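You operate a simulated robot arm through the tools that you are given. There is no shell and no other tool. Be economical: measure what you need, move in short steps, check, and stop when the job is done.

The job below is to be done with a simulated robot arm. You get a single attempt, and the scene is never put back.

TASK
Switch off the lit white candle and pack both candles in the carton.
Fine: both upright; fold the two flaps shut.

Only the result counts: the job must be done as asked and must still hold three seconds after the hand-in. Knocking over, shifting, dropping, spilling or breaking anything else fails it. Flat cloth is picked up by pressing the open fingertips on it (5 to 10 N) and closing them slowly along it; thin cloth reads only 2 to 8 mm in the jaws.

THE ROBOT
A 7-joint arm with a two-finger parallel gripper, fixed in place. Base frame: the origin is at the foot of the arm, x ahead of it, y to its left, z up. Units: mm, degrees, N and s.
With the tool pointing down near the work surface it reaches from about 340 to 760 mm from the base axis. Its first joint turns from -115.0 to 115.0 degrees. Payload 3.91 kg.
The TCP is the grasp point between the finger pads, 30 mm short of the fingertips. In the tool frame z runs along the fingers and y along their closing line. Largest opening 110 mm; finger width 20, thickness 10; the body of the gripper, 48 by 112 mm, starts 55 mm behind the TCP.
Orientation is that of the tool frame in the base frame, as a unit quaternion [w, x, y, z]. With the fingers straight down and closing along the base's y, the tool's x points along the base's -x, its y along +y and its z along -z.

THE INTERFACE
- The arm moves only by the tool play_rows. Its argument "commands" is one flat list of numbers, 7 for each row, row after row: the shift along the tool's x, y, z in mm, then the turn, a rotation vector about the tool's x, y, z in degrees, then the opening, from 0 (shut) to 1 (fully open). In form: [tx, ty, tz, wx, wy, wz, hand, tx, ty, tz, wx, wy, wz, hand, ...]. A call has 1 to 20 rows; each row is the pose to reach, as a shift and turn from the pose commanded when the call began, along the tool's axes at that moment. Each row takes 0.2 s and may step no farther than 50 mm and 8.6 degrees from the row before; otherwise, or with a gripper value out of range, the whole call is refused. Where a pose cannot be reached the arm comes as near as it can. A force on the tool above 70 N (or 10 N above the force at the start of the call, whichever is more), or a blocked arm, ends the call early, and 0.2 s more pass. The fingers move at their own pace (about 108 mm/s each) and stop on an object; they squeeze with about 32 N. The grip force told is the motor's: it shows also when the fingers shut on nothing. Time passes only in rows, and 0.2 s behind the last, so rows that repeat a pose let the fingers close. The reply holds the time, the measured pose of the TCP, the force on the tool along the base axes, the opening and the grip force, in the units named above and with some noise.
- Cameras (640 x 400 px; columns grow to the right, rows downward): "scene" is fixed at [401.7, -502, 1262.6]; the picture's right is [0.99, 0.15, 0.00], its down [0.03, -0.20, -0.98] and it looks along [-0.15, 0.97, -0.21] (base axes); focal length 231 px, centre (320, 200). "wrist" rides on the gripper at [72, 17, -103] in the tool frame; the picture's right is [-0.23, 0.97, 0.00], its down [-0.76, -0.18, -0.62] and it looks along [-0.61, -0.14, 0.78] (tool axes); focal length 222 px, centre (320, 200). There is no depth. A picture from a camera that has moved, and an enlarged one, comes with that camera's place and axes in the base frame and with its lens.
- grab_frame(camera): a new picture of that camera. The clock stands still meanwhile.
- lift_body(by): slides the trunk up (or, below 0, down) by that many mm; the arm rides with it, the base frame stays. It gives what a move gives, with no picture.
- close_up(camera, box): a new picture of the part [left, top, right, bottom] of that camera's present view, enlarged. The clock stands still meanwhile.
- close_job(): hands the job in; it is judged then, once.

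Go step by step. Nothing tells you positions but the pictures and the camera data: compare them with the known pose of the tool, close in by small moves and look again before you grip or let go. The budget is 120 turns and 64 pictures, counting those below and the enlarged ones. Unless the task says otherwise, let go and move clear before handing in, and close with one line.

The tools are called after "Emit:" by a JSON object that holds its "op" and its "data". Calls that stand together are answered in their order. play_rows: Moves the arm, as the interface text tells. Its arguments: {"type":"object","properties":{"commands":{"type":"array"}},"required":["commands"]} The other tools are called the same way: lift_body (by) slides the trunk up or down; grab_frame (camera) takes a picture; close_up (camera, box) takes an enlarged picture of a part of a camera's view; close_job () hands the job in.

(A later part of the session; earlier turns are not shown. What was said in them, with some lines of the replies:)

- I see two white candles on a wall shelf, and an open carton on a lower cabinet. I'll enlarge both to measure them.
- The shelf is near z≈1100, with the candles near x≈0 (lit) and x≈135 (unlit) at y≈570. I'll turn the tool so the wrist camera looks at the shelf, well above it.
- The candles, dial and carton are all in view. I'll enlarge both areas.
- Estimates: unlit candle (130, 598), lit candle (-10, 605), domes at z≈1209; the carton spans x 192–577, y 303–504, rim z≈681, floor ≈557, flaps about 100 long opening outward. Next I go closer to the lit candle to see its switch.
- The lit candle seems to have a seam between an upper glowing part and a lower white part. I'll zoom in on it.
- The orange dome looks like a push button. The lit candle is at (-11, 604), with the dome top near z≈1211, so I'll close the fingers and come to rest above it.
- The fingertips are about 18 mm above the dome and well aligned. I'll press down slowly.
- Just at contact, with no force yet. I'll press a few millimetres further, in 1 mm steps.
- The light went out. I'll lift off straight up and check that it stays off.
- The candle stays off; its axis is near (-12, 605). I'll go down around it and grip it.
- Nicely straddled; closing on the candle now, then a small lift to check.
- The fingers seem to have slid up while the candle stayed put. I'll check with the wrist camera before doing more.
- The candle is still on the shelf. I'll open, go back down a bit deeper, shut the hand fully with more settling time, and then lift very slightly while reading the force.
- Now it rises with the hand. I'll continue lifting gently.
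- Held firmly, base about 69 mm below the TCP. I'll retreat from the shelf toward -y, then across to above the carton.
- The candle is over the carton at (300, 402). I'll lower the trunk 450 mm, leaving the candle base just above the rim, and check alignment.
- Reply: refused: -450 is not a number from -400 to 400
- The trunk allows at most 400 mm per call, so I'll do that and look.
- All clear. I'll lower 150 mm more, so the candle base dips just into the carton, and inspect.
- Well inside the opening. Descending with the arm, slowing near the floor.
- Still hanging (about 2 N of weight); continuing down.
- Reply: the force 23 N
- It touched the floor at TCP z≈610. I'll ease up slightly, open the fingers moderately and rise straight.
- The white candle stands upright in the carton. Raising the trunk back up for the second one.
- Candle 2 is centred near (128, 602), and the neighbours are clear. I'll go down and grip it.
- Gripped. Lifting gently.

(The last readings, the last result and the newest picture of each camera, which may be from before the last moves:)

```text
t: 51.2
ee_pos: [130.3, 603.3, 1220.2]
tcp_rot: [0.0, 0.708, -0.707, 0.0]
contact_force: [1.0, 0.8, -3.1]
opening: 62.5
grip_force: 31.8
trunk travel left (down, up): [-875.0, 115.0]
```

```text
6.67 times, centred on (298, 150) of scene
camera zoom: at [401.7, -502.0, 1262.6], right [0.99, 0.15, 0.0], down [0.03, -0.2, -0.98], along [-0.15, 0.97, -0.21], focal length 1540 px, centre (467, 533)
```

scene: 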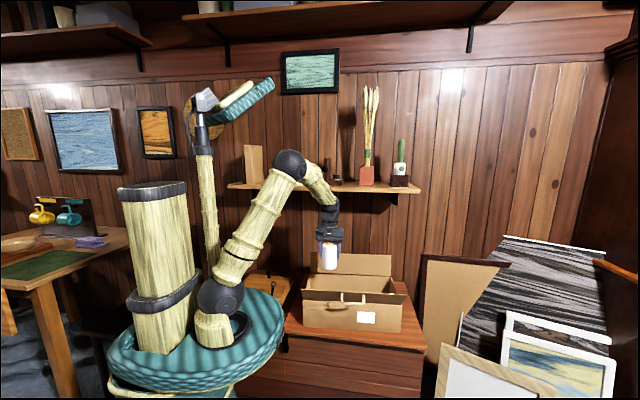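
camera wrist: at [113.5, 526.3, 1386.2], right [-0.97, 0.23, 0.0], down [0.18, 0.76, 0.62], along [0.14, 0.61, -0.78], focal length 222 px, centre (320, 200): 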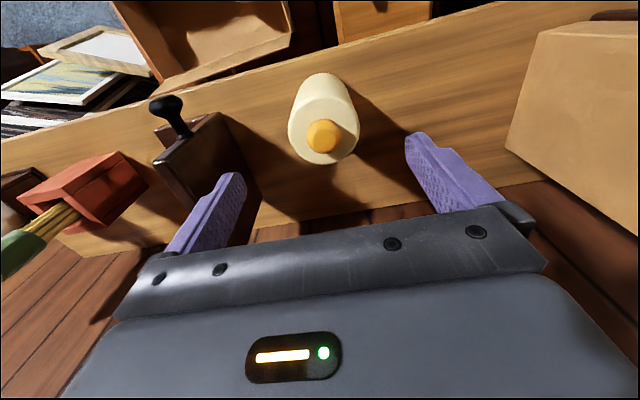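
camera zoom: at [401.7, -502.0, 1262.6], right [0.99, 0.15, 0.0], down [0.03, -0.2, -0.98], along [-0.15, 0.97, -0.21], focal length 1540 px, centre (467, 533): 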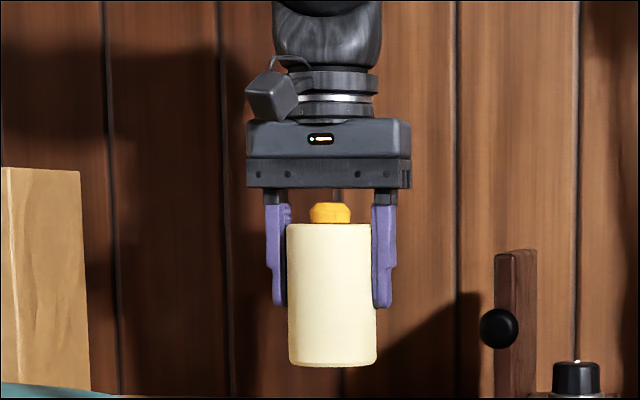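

Held. Retreating from the shelf and across to (460, 402).

Emit:
{"op": "play_rows", "data": {"commands": [8, 0, -3, 0, 0, 0, 0, 25, 0, -8, 0, 0, 0, 0, 50, 0, -15, 0, 0, 0, 0, 78, 0, -22, 0, 0, 0, 0, 106, 0, -28, 0, 0, 0, 0, 134, -3, -28, 0, 0, 0, 0, 155, -15, -28, 0, 0, 0, 0, 170, -38, -28, 0, 0, 0, 0, 180, -66, -28, 0, 0, 0, 0, 186, -96, -28, 0, 0, 0, 0, 190, -126, -28, 0, 0, 0, 0, 193, -156, -28, 0, 0, 0, 0, 196, -186, -28, 0, 0, 0, 0, 198, -216, -28, 0, 0, 0, 0, 200, -246, -28, 0, 0, 0, 0, 201, -276, -28, 0, 0, 0, 0, 201, -304, -28, 0, 0, 0, 0, 201, -322, -28, 0, 0, 0, 0, 201, -330, -28, 0, 0, 0, 0, 201, -330, -28, 0, 0, 0, 0]}}

Emit:
{"op": "lift_body", "data": {"by": -400}}

Emit:
{"op": "lift_body", "data": {"by": -100}}

Emit:
{"op": "grab_frame", "data": {"camera": "wrist"}}

Emit:
{"op": "close_up", "data": {"camera": "scene", "box": [220, 180, 440, 340]}}

```text
t: 55.4
ee_pos: [459.5, 401.4, 1248.5]
tcp_rot: [0.0, -0.707, 0.707, 0.0]
contact_force: [0.2, 0.1, -1.7]
opening: 62.2
grip_force: 32.6
trunk travel left (down, up): [-875.0, 115.0]
```

```text
t: 59.2
ee_pos: [459.8, 400.7, 847.6]
tcp_rot: [-0.001, 0.707, -0.707, 0.0]
contact_force: [-0.1, 0.7, -1.7]
opening: 62.1
grip_force: 31.9
trunk travel left (down, up): [-475.0, 515.0]
```

```text
t: 60.5
ee_pos: [458.6, 400.9, 747.7]
tcp_rot: [0.0, -0.707, 0.708, 0.0]
contact_force: [0.4, 0.7, -2.3]
opening: 62.4
grip_force: 32.1
trunk travel left (down, up): [-375.0, 615.0]
```

```text
25 pictures are left
camera wrist: at [443.4, 328.7, 850.4], right [-0.97, 0.23, 0.0], down [0.18, 0.76, 0.62], along [0.14, 0.61, -0.78], focal length 222 px, centre (320, 200)
```

wrist: 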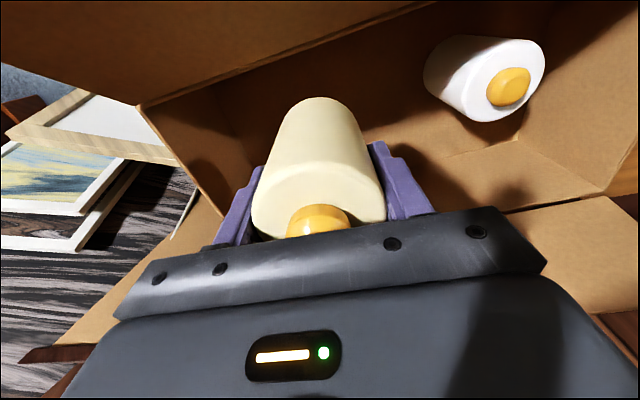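

```text
2.50 times, centred on (330, 260) of scene
camera zoom: at [401.7, -502.0, 1262.6], right [0.99, 0.15, 0.0], down [0.03, -0.2, -0.98], along [-0.15, 0.97, -0.21], focal length 577 px, centre (295, 50)
```

zoom: 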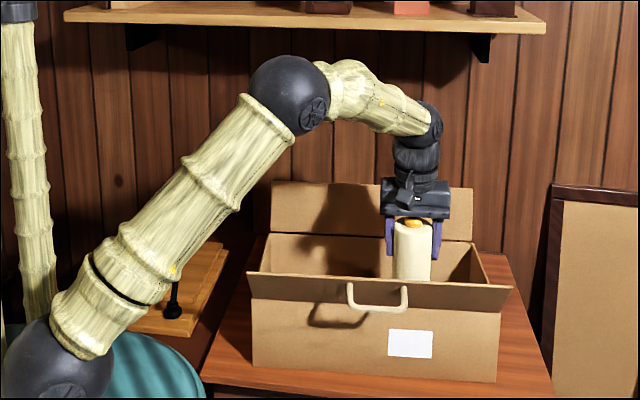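

Correctly positioned and clear of the first candle. Lowering to about 15 mm above the floor contact, then final small steps.

Emit:
{"op": "lift_body", "data": {"by": -120}}

Emit:
{"op": "play_rows", "data": {"commands": [0, 0, 3, 0, 0, 0, 0, 0, 0, 6, 0, 0, 0, 0, 0, 0, 9, 0, 0, 0, 0, 0, 0, 12, 0, 0, 0, 0, 0, 0, 13, 0, 0, 0, 0]}}

```text
t: 62.0
ee_pos: [458.1, 401.4, 627.2]
tcp_rot: [0.0, 0.707, -0.707, 0.0]
contact_force: [0.0, -0.4, -2.5]
opening: 62.4
grip_force: 32.6
trunk travel left (down, up): [-255.0, 735.0]
```

```text
t: 63.2
ee_pos: [459.6, 401.2, 615.8]
tcp_rot: [0.0, -0.707, 0.708, 0.0]
contact_force: [-0.6, 0.5, -2.4]
opening: 62.2
grip_force: 31.7
trunk travel left (down, up): [-255.0, 735.0]
```

Emit:
{"op": "play_rows", "data": {"commands": [0, 0, 1, 0, 0, 0, 0, 0, 0, 2, 0, 0, 0, 0, 0, 0, 3, 0, 0, 0, 0]}}

```text
t: 64.0
ee_pos: [458.6, 401.5, 611.4]
tcp_rot: [0.0, 0.707, -0.707, 0.0]
contact_force: [0.3, -0.2, 4.3]
opening: 62.5
grip_force: 31.9
trunk travel left (down, up): [-255.0, 735.0]
```

Floor contact (4 N). Releasing and rising.

Emit:
{"op": "play_rows", "data": {"commands": [0, 0, 0, 0, 0, 0, 0.62, 0, 0, 0, 0, 0, 0, 0.75, 0, 0, 0, 0, 0, 0, 0.75, 0, 0, -12, 0, 0, 0, 0.75, 0, 0, -40, 0, 0, 0, 0.75, 0, 0, -80, 0, 0, 0, 0.75, 0, 0, -125, 0, 0, 0, 0.75, 0, 0, -170, 0, 0, 0, 0.75, 0, 0, -215, 0, 0, 0, 0.75, 0, 0, -260, 0, 0, 0, 0.75, 0, 0, -260, 0, 0, 0, 0.75]}}

Emit:
{"op": "grab_frame", "data": {"camera": "wrist"}}

```text
t: 66.4
ee_pos: [457.0, 401.2, 873.0]
tcp_rot: [0.0, -0.707, 0.708, 0.001]
contact_force: [0.1, -0.3, -0.5]
opening: 82.6
grip_force: 0.1
trunk travel left (down, up): [-255.0, 735.0]
```

```text
23 pictures are left
camera wrist: at [442.7, 329.3, 975.2], right [-0.97, 0.23, 0.0], down [0.18, 0.76, 0.62], along [0.14, 0.61, -0.78], focal length 222 px, centre (320, 200)
```

wrist: 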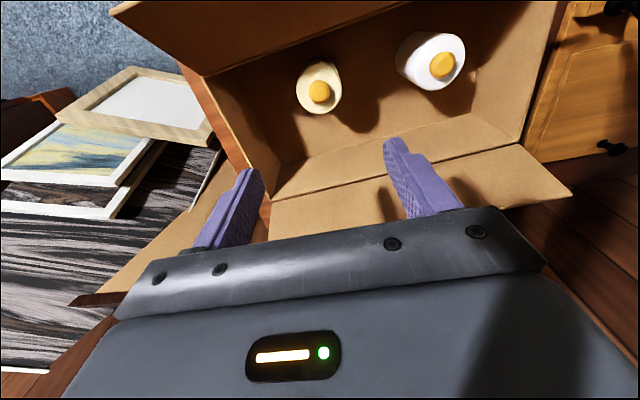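

Both candles stand upright. Refined carton geometry: front hinge y≈335, back hinge y≈538, rim z≈662; the back flap is nearly vertical and the front one leans outward. I'll go outside the front flap with closed fingers, beside its handle, at x≈510.

Emit:
{"op": "play_rows", "data": {"commands": [30, -10, 0, 0, 0, 0, 0.3, 65, -20, 0, 0, 0, 0, 0, 105, -33, 0, 0, 0, 0, 0, 140, -45, 0, 0, 0, 0, 0, 171, -53, 0, 0, 0, 0, 0, 171, -53, 35, 0, 0, 0, 0, 171, -53, 75, 0, 0, 0, 0, 171, -53, 110, 0, 0, 0, 0, 171, -53, 128, 0, 0, 0, 0, 171, -53, 128, 0, 0, 0, 0]}}

Emit:
{"op": "grab_frame", "data": {"camera": "wrist"}}

Emit:
{"op": "close_up", "data": {"camera": "scene", "box": [240, 180, 460, 340]}}

```text
t: 68.6
ee_pos: [512.3, 230.5, 743.7]
tcp_rot: [0.001, -0.707, 0.707, 0.0]
contact_force: [0.3, -0.3, 0.2]
opening: 0.0
grip_force: 32.1
trunk travel left (down, up): [-255.0, 735.0]
```

```text
22 pictures are left
camera wrist: at [496.2, 157.9, 846.3], right [-0.97, 0.23, 0.0], down [0.18, 0.76, 0.62], along [0.14, 0.61, -0.78], focal length 222 px, centre (320, 200)
```

wrist: 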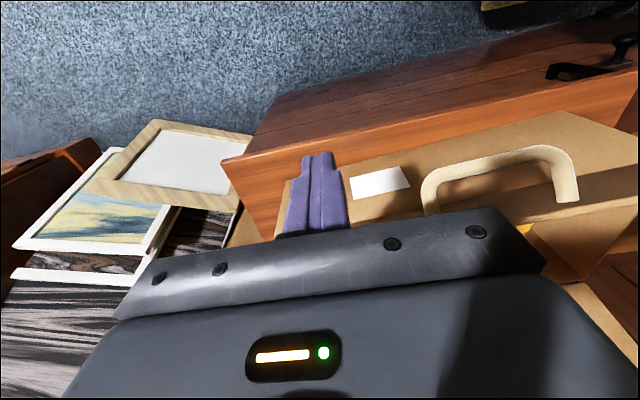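

```text
2.50 times, centred on (350, 260) of scene
camera zoom: at [401.7, -502.0, 1262.6], right [0.99, 0.15, 0.0], down [0.03, -0.2, -0.98], along [-0.15, 0.97, -0.21], focal length 577 px, centre (245, 50)
```

zoom: 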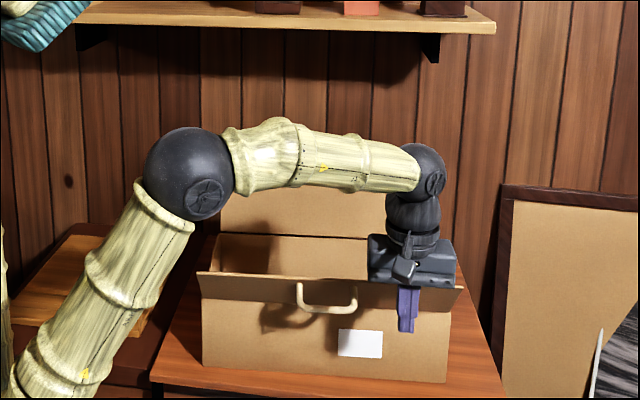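

In position outside the flap. Pushing it inward toward vertical.

Emit:
{"op": "play_rows", "data": {"commands": [-15, 0, -3, 0, 0, 0, 0, -30, 0, -6, 0, 0, 0, 0, -42, 0, -8, 0, 0, 0, 0, -54, 0, -10, 0, 0, 0, 0, -66, 0, -12, 0, 0, 0, 0, -78, 0, -14, 0, 0, 0, 0, -90, 0, -15, 0, 0, 0, 0, -100, 0, -15, 0, 0, 0, 0]}}

Emit:
{"op": "close_up", "data": {"camera": "scene", "box": [240, 180, 460, 340]}}

```text
t: 70.4
ee_pos: [511.4, 330.4, 759.1]
tcp_rot: [-0.001, 0.707, -0.707, 0.001]
contact_force: [0.0, 0.2, -0.1]
opening: 0.0
grip_force: 31.9
trunk travel left (down, up): [-255.0, 735.0]
```

```text
2.50 times, centred on (350, 260) of scene
camera zoom: at [401.7, -502.0, 1262.6], right [0.99, 0.15, 0.0], down [0.03, -0.2, -0.98], along [-0.15, 0.97, -0.21], focal length 577 px, centre (245, 50)
```

zoom: 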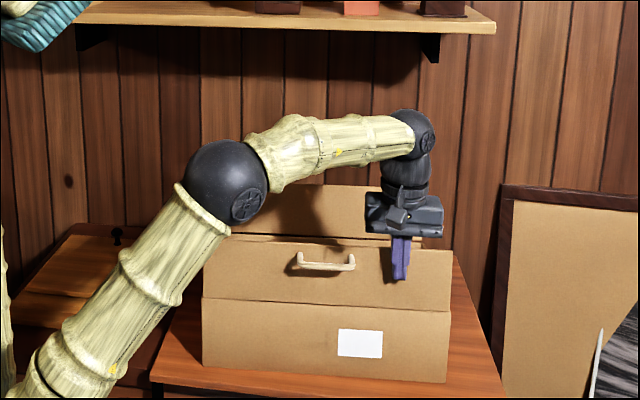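

The flap follows. Continuing on an arc over and down.

Emit:
{"op": "play_rows", "data": {"commands": [-15, 0, 0, 0, 0, 0, 0, -30, 0, 2, 0, 0, 0, 0, -42, 0, 9, 0, 0, 0, 0, -52, 0, 18, 0, 0, 0, 0, -60, 0, 28, 0, 0, 0, 0, -65, 0, 38, 0, 0, 0, 0, -68, 0, 47, 0, 0, 0, 0, -70, 0, 54, 0, 0, 0, 0, -71, 0, 59, 0, 0, 0, 0]}}

Emit:
{"op": "close_up", "data": {"camera": "scene", "box": [240, 180, 460, 340]}}

```text
t: 72.4
ee_pos: [512.9, 399.4, 703.8]
tcp_rot: [0.004, -0.706, 0.708, 0.0]
contact_force: [-0.9, -4.1, 18.0]
opening: 0.0
grip_force: 31.8
trunk travel left (down, up): [-255.0, 735.0]
```

```text
2.50 times, centred on (350, 260) of scene
camera zoom: at [401.7, -502.0, 1262.6], right [0.99, 0.15, 0.0], down [0.03, -0.2, -0.98], along [-0.15, 0.97, -0.21], focal length 577 px, centre (245, 50)
```

zoom: 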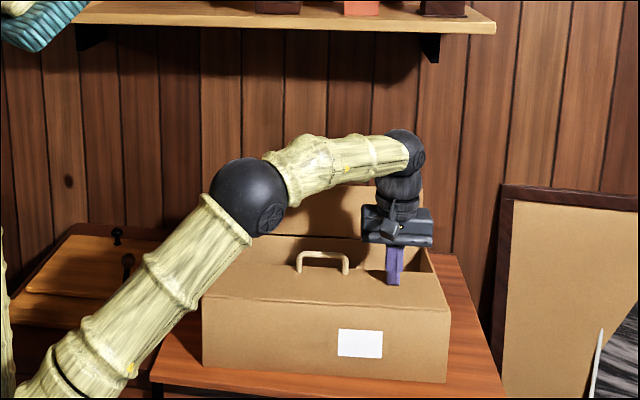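

The front flap is shut with the fingers pressing at 18 N. Now I rise, shift to x≈290, and pitch the tool 35° toward the wall so that I can reach over the back flap.

Emit:
{"op": "play_rows", "data": {"commands": [0, 0, -10, 0, 0, 0, 0, 0, 0, -50, 0, 0, 0, 0, 0, 0, -95, 0, 0, 0, 0, 0, 0, -140, 0, 0, 0, 0, 0, 0, -176, 0, 0, 0, 0, -12, 38, -176, 0, 0, 0, 0, -24, 76, -176, 0, 0, 0, 0, -36, 114, -176, 0, 0, 0, 0, -48, 152, -176, 0, 0, 0, 0, -60, 190, -176, 0, 0, 0, 0, -71, 223, -176, 0, 0, 0, 0, -71, 223, -176, 0, -7, 0, 0, -71, 223, -176, 0, -14, 0, 0, -71, 223, -176, 0, -21, 0, 0, -71, 223, -176, 0, -28, 0, 0, -71, 223, -176, 0, -35, 0, 0, -71, 223, -176, 0, -35, 0, 0]}}

Emit:
{"op": "close_up", "data": {"camera": "scene", "box": [220, 150, 460, 340]}}

Emit:
{"op": "grab_frame", "data": {"camera": "wrist"}}

```text
t: 76.0
ee_pos: [287.6, 473.3, 875.7]
tcp_rot: [0.213, -0.673, 0.675, 0.213]
contact_force: [0.1, 0.0, 0.1]
opening: 0.2
grip_force: 32.7
out of reach, approached as far as the arm can: row 4, 5, 6
trunk travel left (down, up): [-255.0, 735.0]
```

```text
2.11 times, centred on (340, 245) of scene
camera zoom: at [401.7, -502.0, 1262.6], right [0.99, 0.15, 0.0], down [0.03, -0.2, -0.98], along [-0.15, 0.97, -0.21], focal length 486 px, centre (278, 105)
```

zoom: 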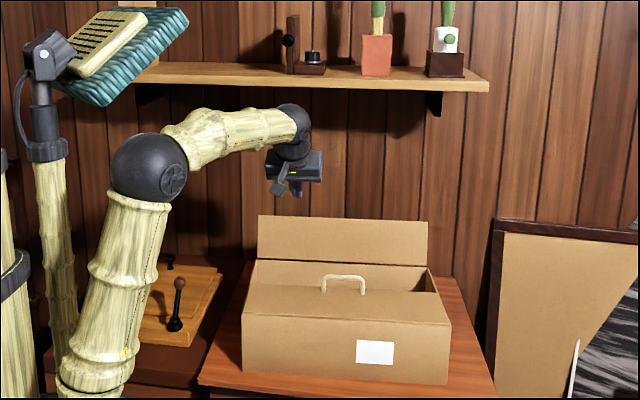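

```text
17 pictures are left
camera wrist: at [273.2, 353.5, 918.1], right [-0.97, 0.19, 0.13], down [0.18, 0.26, 0.95], along [0.14, 0.95, -0.29], focal length 222 px, centre (320, 200)
```

wrist: 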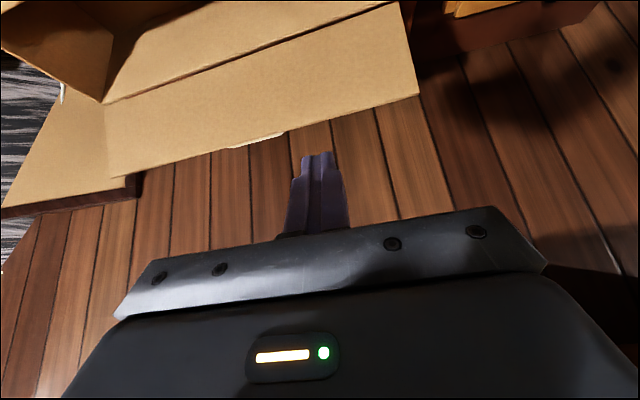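

The front flap stays closed. The back flap's free edge is near y≈560, z≈769. I'll pass over it and lower the fingertips behind it at x≈288, beside the handle.

Emit:
{"op": "play_rows", "data": {"commands": [-18, 0, 27, 0, 0, 0, 0, -37, 0, 54, 0, 0, 0, 0, -55, 0, 81, 0, 0, 0, 0, -73.5, 0, 107.7, 0, 0, 0, 0, -60, 0, 127, 0, 0, 0, 0, -47, 0, 146, 0, 0, 0, 0, -33.3, 0, 165, 0, 0, 0, 0, -33.3, 0, 165, 0, 0, 0, 0]}}

Emit:
{"op": "grab_frame", "data": {"camera": "wrist"}}

Emit:
{"op": "close_up", "data": {"camera": "scene", "box": [220, 150, 460, 340]}}

```text
t: 77.8
ee_pos: [288.7, 594.5, 760.1]
tcp_rot: [0.213, -0.674, 0.675, 0.213]
contact_force: [-0.7, 0.7, 0.0]
opening: 0.0
grip_force: 31.8
trunk travel left (down, up): [-255.0, 735.0]
```

```text
16 pictures are left
camera wrist: at [273.4, 476.0, 801.9], right [-0.97, 0.19, 0.13], down [0.18, 0.27, 0.95], along [0.14, 0.95, -0.29], focal length 222 px, centre (320, 200)
```

wrist: 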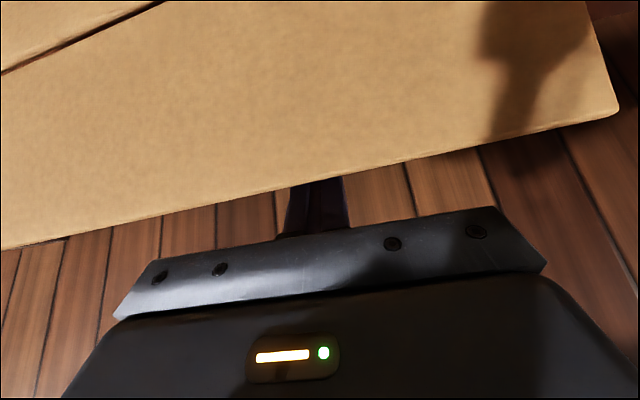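

```text
2.11 times, centred on (340, 245) of scene
camera zoom: at [401.7, -502.0, 1262.6], right [0.99, 0.15, 0.0], down [0.03, -0.2, -0.98], along [-0.15, 0.97, -0.21], focal length 486 px, centre (278, 105)
```

zoom: 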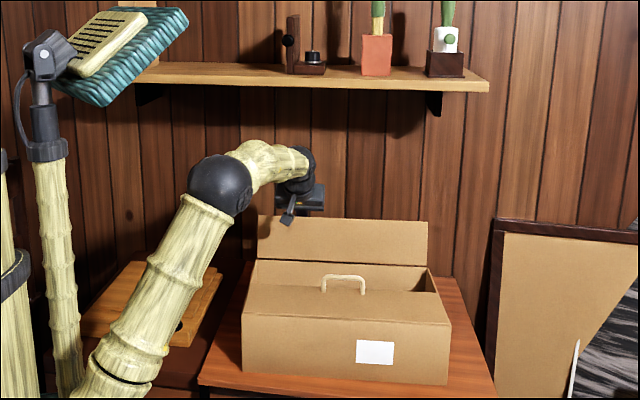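

The fingertips are behind the flap. Pulling it toward -y past vertical.

Emit:
{"op": "play_rows", "data": {"commands": [11, 0, -7, 0, 0, 0, 0, 22, 0, -14, 0, 0, 0, 0, 33, 0, -21, 0, 0, 0, 0, 44, 0, -28, 0, 0, 0, 0, 55, 0, -35, 0, 0, 0, 0, 66, 0, -41, 0, 0, 0, 0, 76.6, 0, -47.6, 0, 0, 0, 0]}}

Emit:
{"op": "close_up", "data": {"camera": "scene", "box": [220, 150, 460, 340]}}

Emit:
{"op": "grab_frame", "data": {"camera": "wrist"}}

```text
t: 79.4
ee_pos: [289.4, 503.3, 754.3]
tcp_rot: [0.213, -0.674, 0.675, 0.213]
contact_force: [0.5, 0.2, -0.1]
opening: 0.2
grip_force: 32.2
trunk travel left (down, up): [-255.0, 735.0]
```

```text
2.11 times, centred on (340, 245) of scene
camera zoom: at [401.7, -502.0, 1262.6], right [0.99, 0.15, 0.0], down [0.03, -0.2, -0.98], along [-0.15, 0.97, -0.21], focal length 486 px, centre (278, 105)
```

zoom: 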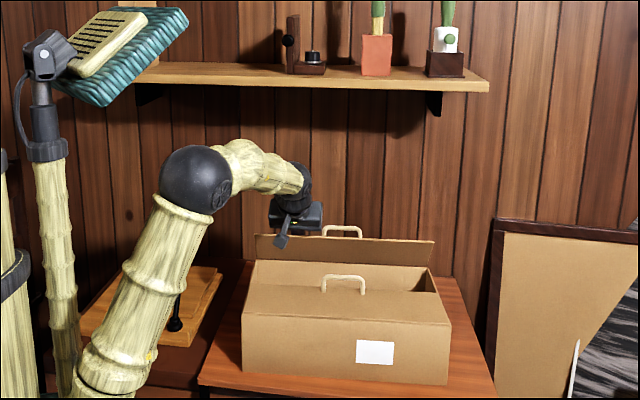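

```text
13 pictures are left
camera wrist: at [273.9, 384.8, 797.3], right [-0.97, 0.19, 0.13], down [0.18, 0.27, 0.95], along [0.14, 0.95, -0.29], focal length 222 px, centre (320, 200)
```

wrist: 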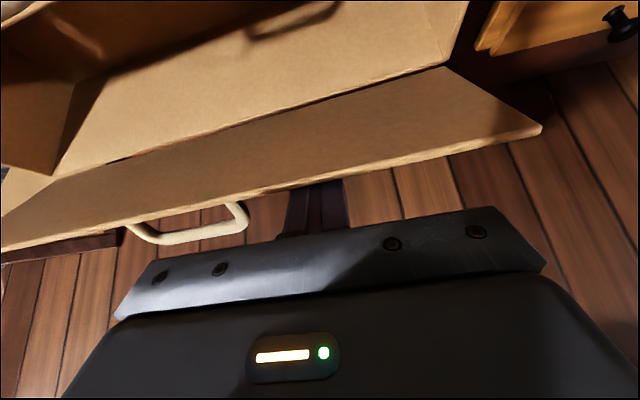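

The flap leans inward with its handle up. Continuing inward and down on an arc.

Emit:
{"op": "play_rows", "data": {"commands": [11, 2, -2, 0, 0, 0, 0, 22, 4, -4, 0, 0, 0, 0, 33, 6, -5, 0, 0, 0, 0, 44.3, 8, -6.6, 0, 0, 0, 0, 54, 10, -5.5, 0, 0, 0, 0, 63, 10, -4.5, 0, 0, 0, 0, 72, 10, -3.4, 0, 0, 0, 0, 78, 10, -2.6, 0, 0, 0, 0]}}

Emit:
{"op": "close_up", "data": {"camera": "scene", "box": [220, 150, 460, 340]}}

```text
t: 81.2
ee_pos: [278.4, 439.3, 712.7]
tcp_rot: [-0.212, 0.674, -0.674, -0.212]
contact_force: [1.0, 1.0, -0.6]
opening: 0.3
grip_force: 31.7
trunk travel left (down, up): [-255.0, 735.0]
```

```text
2.11 times, centred on (340, 245) of scene
camera zoom: at [401.7, -502.0, 1262.6], right [0.99, 0.15, 0.0], down [0.03, -0.2, -0.98], along [-0.15, 0.97, -0.21], focal length 486 px, centre (278, 105)
```

zoom: 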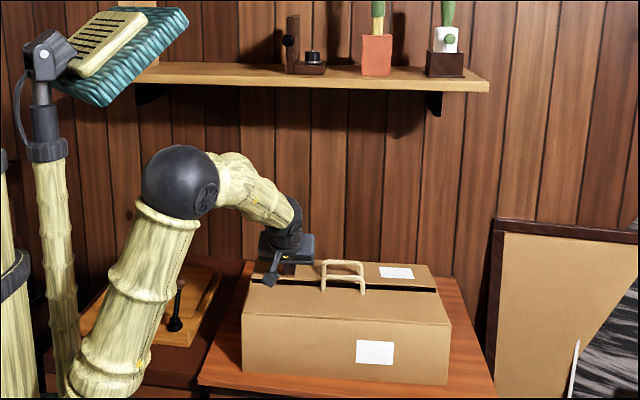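

Nearly shut. Pressing down the last few millimetres.

Emit:
{"op": "play_rows", "data": {"commands": [1.7, 0, 2.5, 0, 0, 0, 0, 3.4, 0, 5, 0, 0, 0, 0, 4.6, 0, 6.6, 0, 0, 0, 0, 5.7, 0, 8.2, 0, 0, 0, 0]}}

Emit:
{"op": "close_up", "data": {"camera": "scene", "box": [280, 230, 410, 340]}}

```text
t: 82.2
ee_pos: [277.7, 438.8, 703.3]
tcp_rot: [0.214, -0.674, 0.675, 0.212]
contact_force: [0.9, -0.3, 9.0]
opening: 0.0
grip_force: 32.0
trunk travel left (down, up): [-255.0, 735.0]
```

```text
3.64 times, centred on (345, 285) of scene
camera zoom: at [401.7, -502.0, 1262.6], right [0.99, 0.15, 0.0], down [0.03, -0.2, -0.98], along [-0.15, 0.97, -0.21], focal length 840 px, centre (229, -109)
```

zoom: 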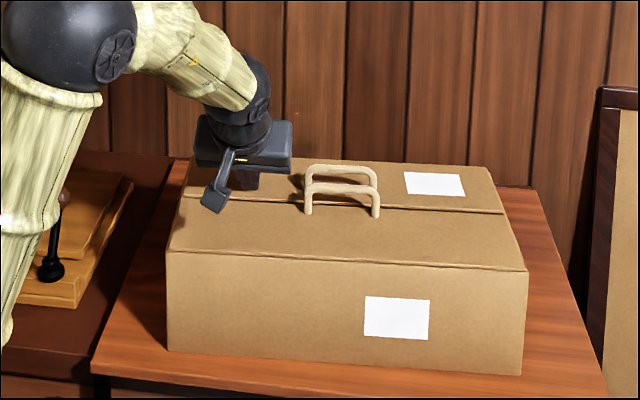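

Both flaps are shut. A slight extra press, then straight up and clear.

Emit:
{"op": "play_rows", "data": {"commands": [0.9, 0, 1.2, 0, 0, 0, 0, 0.9, 0, 1.2, 0, 0, 0, 0, -6, 0, -8, 0, 0, 0, 0, -23, 0, -33, 0, 0, 0, 0, -46, 0, -66, 0, 0, 0, 0, -69, 0, -98, 0, 0, 0, 0, -86, 0, -123, 0, 0, 0, 0, -86, 0, -123, 0, 0, 0, 0]}}

Emit:
{"op": "close_up", "data": {"camera": "scene", "box": [270, 220, 430, 350]}}

Emit:
{"op": "grab_frame", "data": {"camera": "wrist"}}

```text
t: 84.0
ee_pos: [278.7, 437.3, 852.2]
tcp_rot: [0.213, -0.674, 0.675, 0.212]
contact_force: [-0.1, -0.7, -0.4]
opening: 0.2
grip_force: 32.1
trunk travel left (down, up): [-255.0, 735.0]
```

```text
3.08 times, centred on (350, 285) of scene
camera zoom: at [401.7, -502.0, 1262.6], right [0.99, 0.15, 0.0], down [0.03, -0.2, -0.98], along [-0.15, 0.97, -0.21], focal length 711 px, centre (228, -62)
```

zoom: 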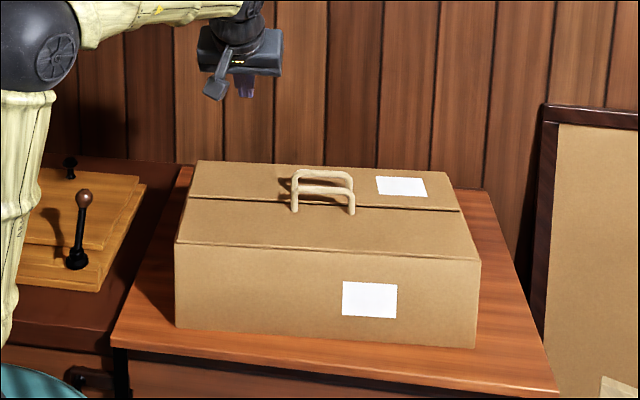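

```text
9 pictures are left
camera wrist: at [263.1, 320.8, 894.8], right [-0.97, 0.19, 0.13], down [0.18, 0.27, 0.95], along [0.14, 0.95, -0.29], focal length 222 px, centre (320, 200)
```

wrist: 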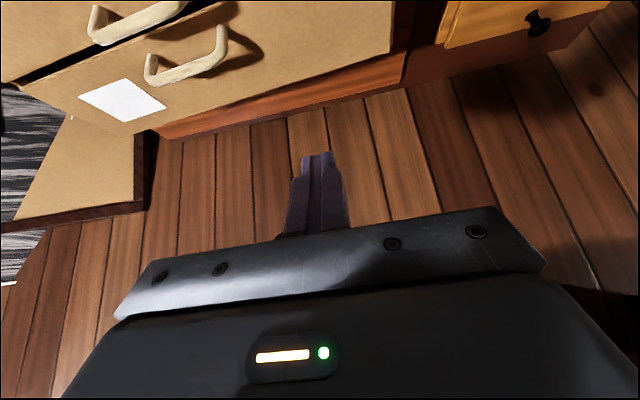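

Both flaps look flat. I'll check closely that neither has sprung up.

Emit:
{"op": "close_up", "data": {"camera": "scene", "box": [310, 262, 400, 318]}}

Emit:
{"op": "close_up", "data": {"camera": "wrist", "box": [0, 0, 240, 150]}}

```text
7.11 times, centred on (355, 290) of scene
camera zoom: at [401.7, -502.0, 1262.6], right [0.99, 0.15, 0.0], down [0.03, -0.2, -0.98], along [-0.15, 0.97, -0.21], focal length 1642 px, centre (71, -440)
```

zoom: 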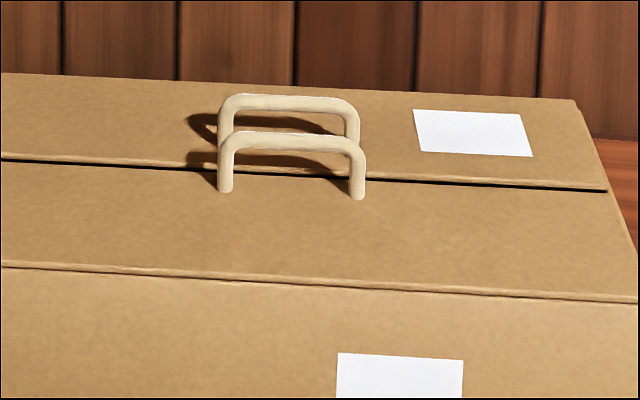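

```text
2.67 times, centred on (120, 75) of wrist
camera zoom: at [263.1, 320.8, 894.8], right [-0.97, 0.19, 0.13], down [0.18, 0.27, 0.95], along [0.14, 0.95, -0.29], focal length 592 px, centre (853, 533)
```

zoom: 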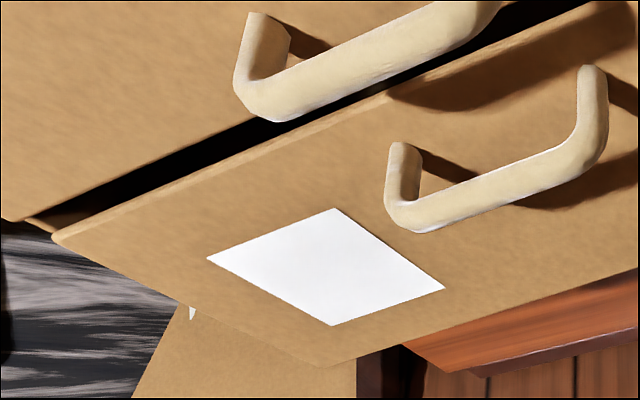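

The back flap may sit a hair high. I'll press it once more, a bit firmer, and rise again.

Emit:
{"op": "play_rows", "data": {"commands": [23, 0, 33, 0, 0, 0, 0, 46, 0, 66, 0, 0, 0, 0, 66, 0, 95, 0, 0, 0, 0, 78, 0, 112, 0, 0, 0, 0, 84, 0, 120, 0, 0, 0, 0, 87, 0, 124.2, 0, 0, 0, 0, 88.4, 0, 126.3, 0, 0, 0, 0, 89.5, 0, 128, 0, 0, 0, 0]}}

```text
t: 85.8
ee_pos: [278.5, 437.4, 700.9]
tcp_rot: [0.219, -0.673, 0.673, 0.213]
contact_force: [0.7, -9.2, 45.0]
opening: 0.0
grip_force: 32.0
trunk travel left (down, up): [-255.0, 735.0]
```

The flap is hard against its stop (45 N). Rising clear again and checking.

Emit:
{"op": "play_rows", "data": {"commands": [-3, 0, -5, 0, 0, 0, 0, -15, 0, -22, 0, 0, 0, 0, -38, 0, -55, 0, 0, 0, 0, -61, 0, -88, 0, 0, 0, 0, -86, 0, -123, 0, 0, 0, 0, -86, 0, -123, 0, 0, 0, 0, -86, 0, -123, 0, 0, 0, 0]}}

Emit:
{"op": "close_up", "data": {"camera": "scene", "box": [270, 250, 430, 350]}}

Emit:
{"op": "grab_frame", "data": {"camera": "scene"}}

```text
t: 87.4
ee_pos: [280.1, 440.2, 846.4]
tcp_rot: [-0.212, 0.675, -0.674, -0.213]
contact_force: [-0.2, -0.1, -0.5]
opening: 0.0
grip_force: 31.7
trunk travel left (down, up): [-255.0, 735.0]
```

```text
4.00 times, centred on (350, 300) of scene
camera zoom: at [401.7, -502.0, 1262.6], right [0.99, 0.15, 0.0], down [0.03, -0.2, -0.98], along [-0.15, 0.97, -0.21], focal length 924 px, centre (200, -200)
```

zoom: 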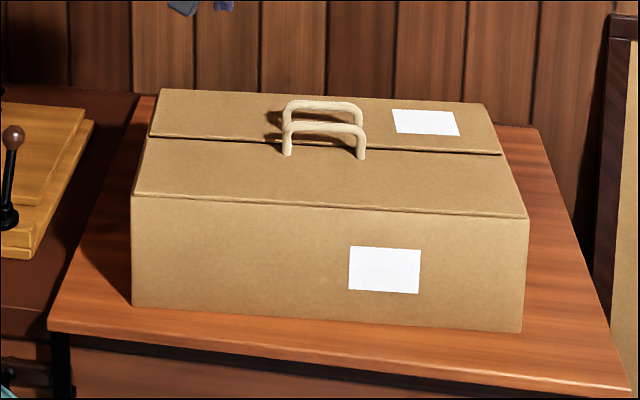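

```text
5 pictures are left
```

scene: 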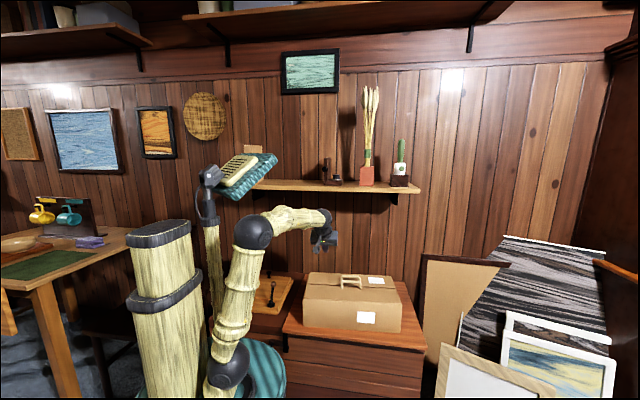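

The carton is closed, both flaps flat, everything else is in place, and the arm is clear. I'm handing in.

Emit:
{"op": "close_job", "data": {}}

```text
The job is handed in.
```

The white candle is switched off, both candles are packed upright in the carton, the two flaps are folded shut, and the job is handed in.
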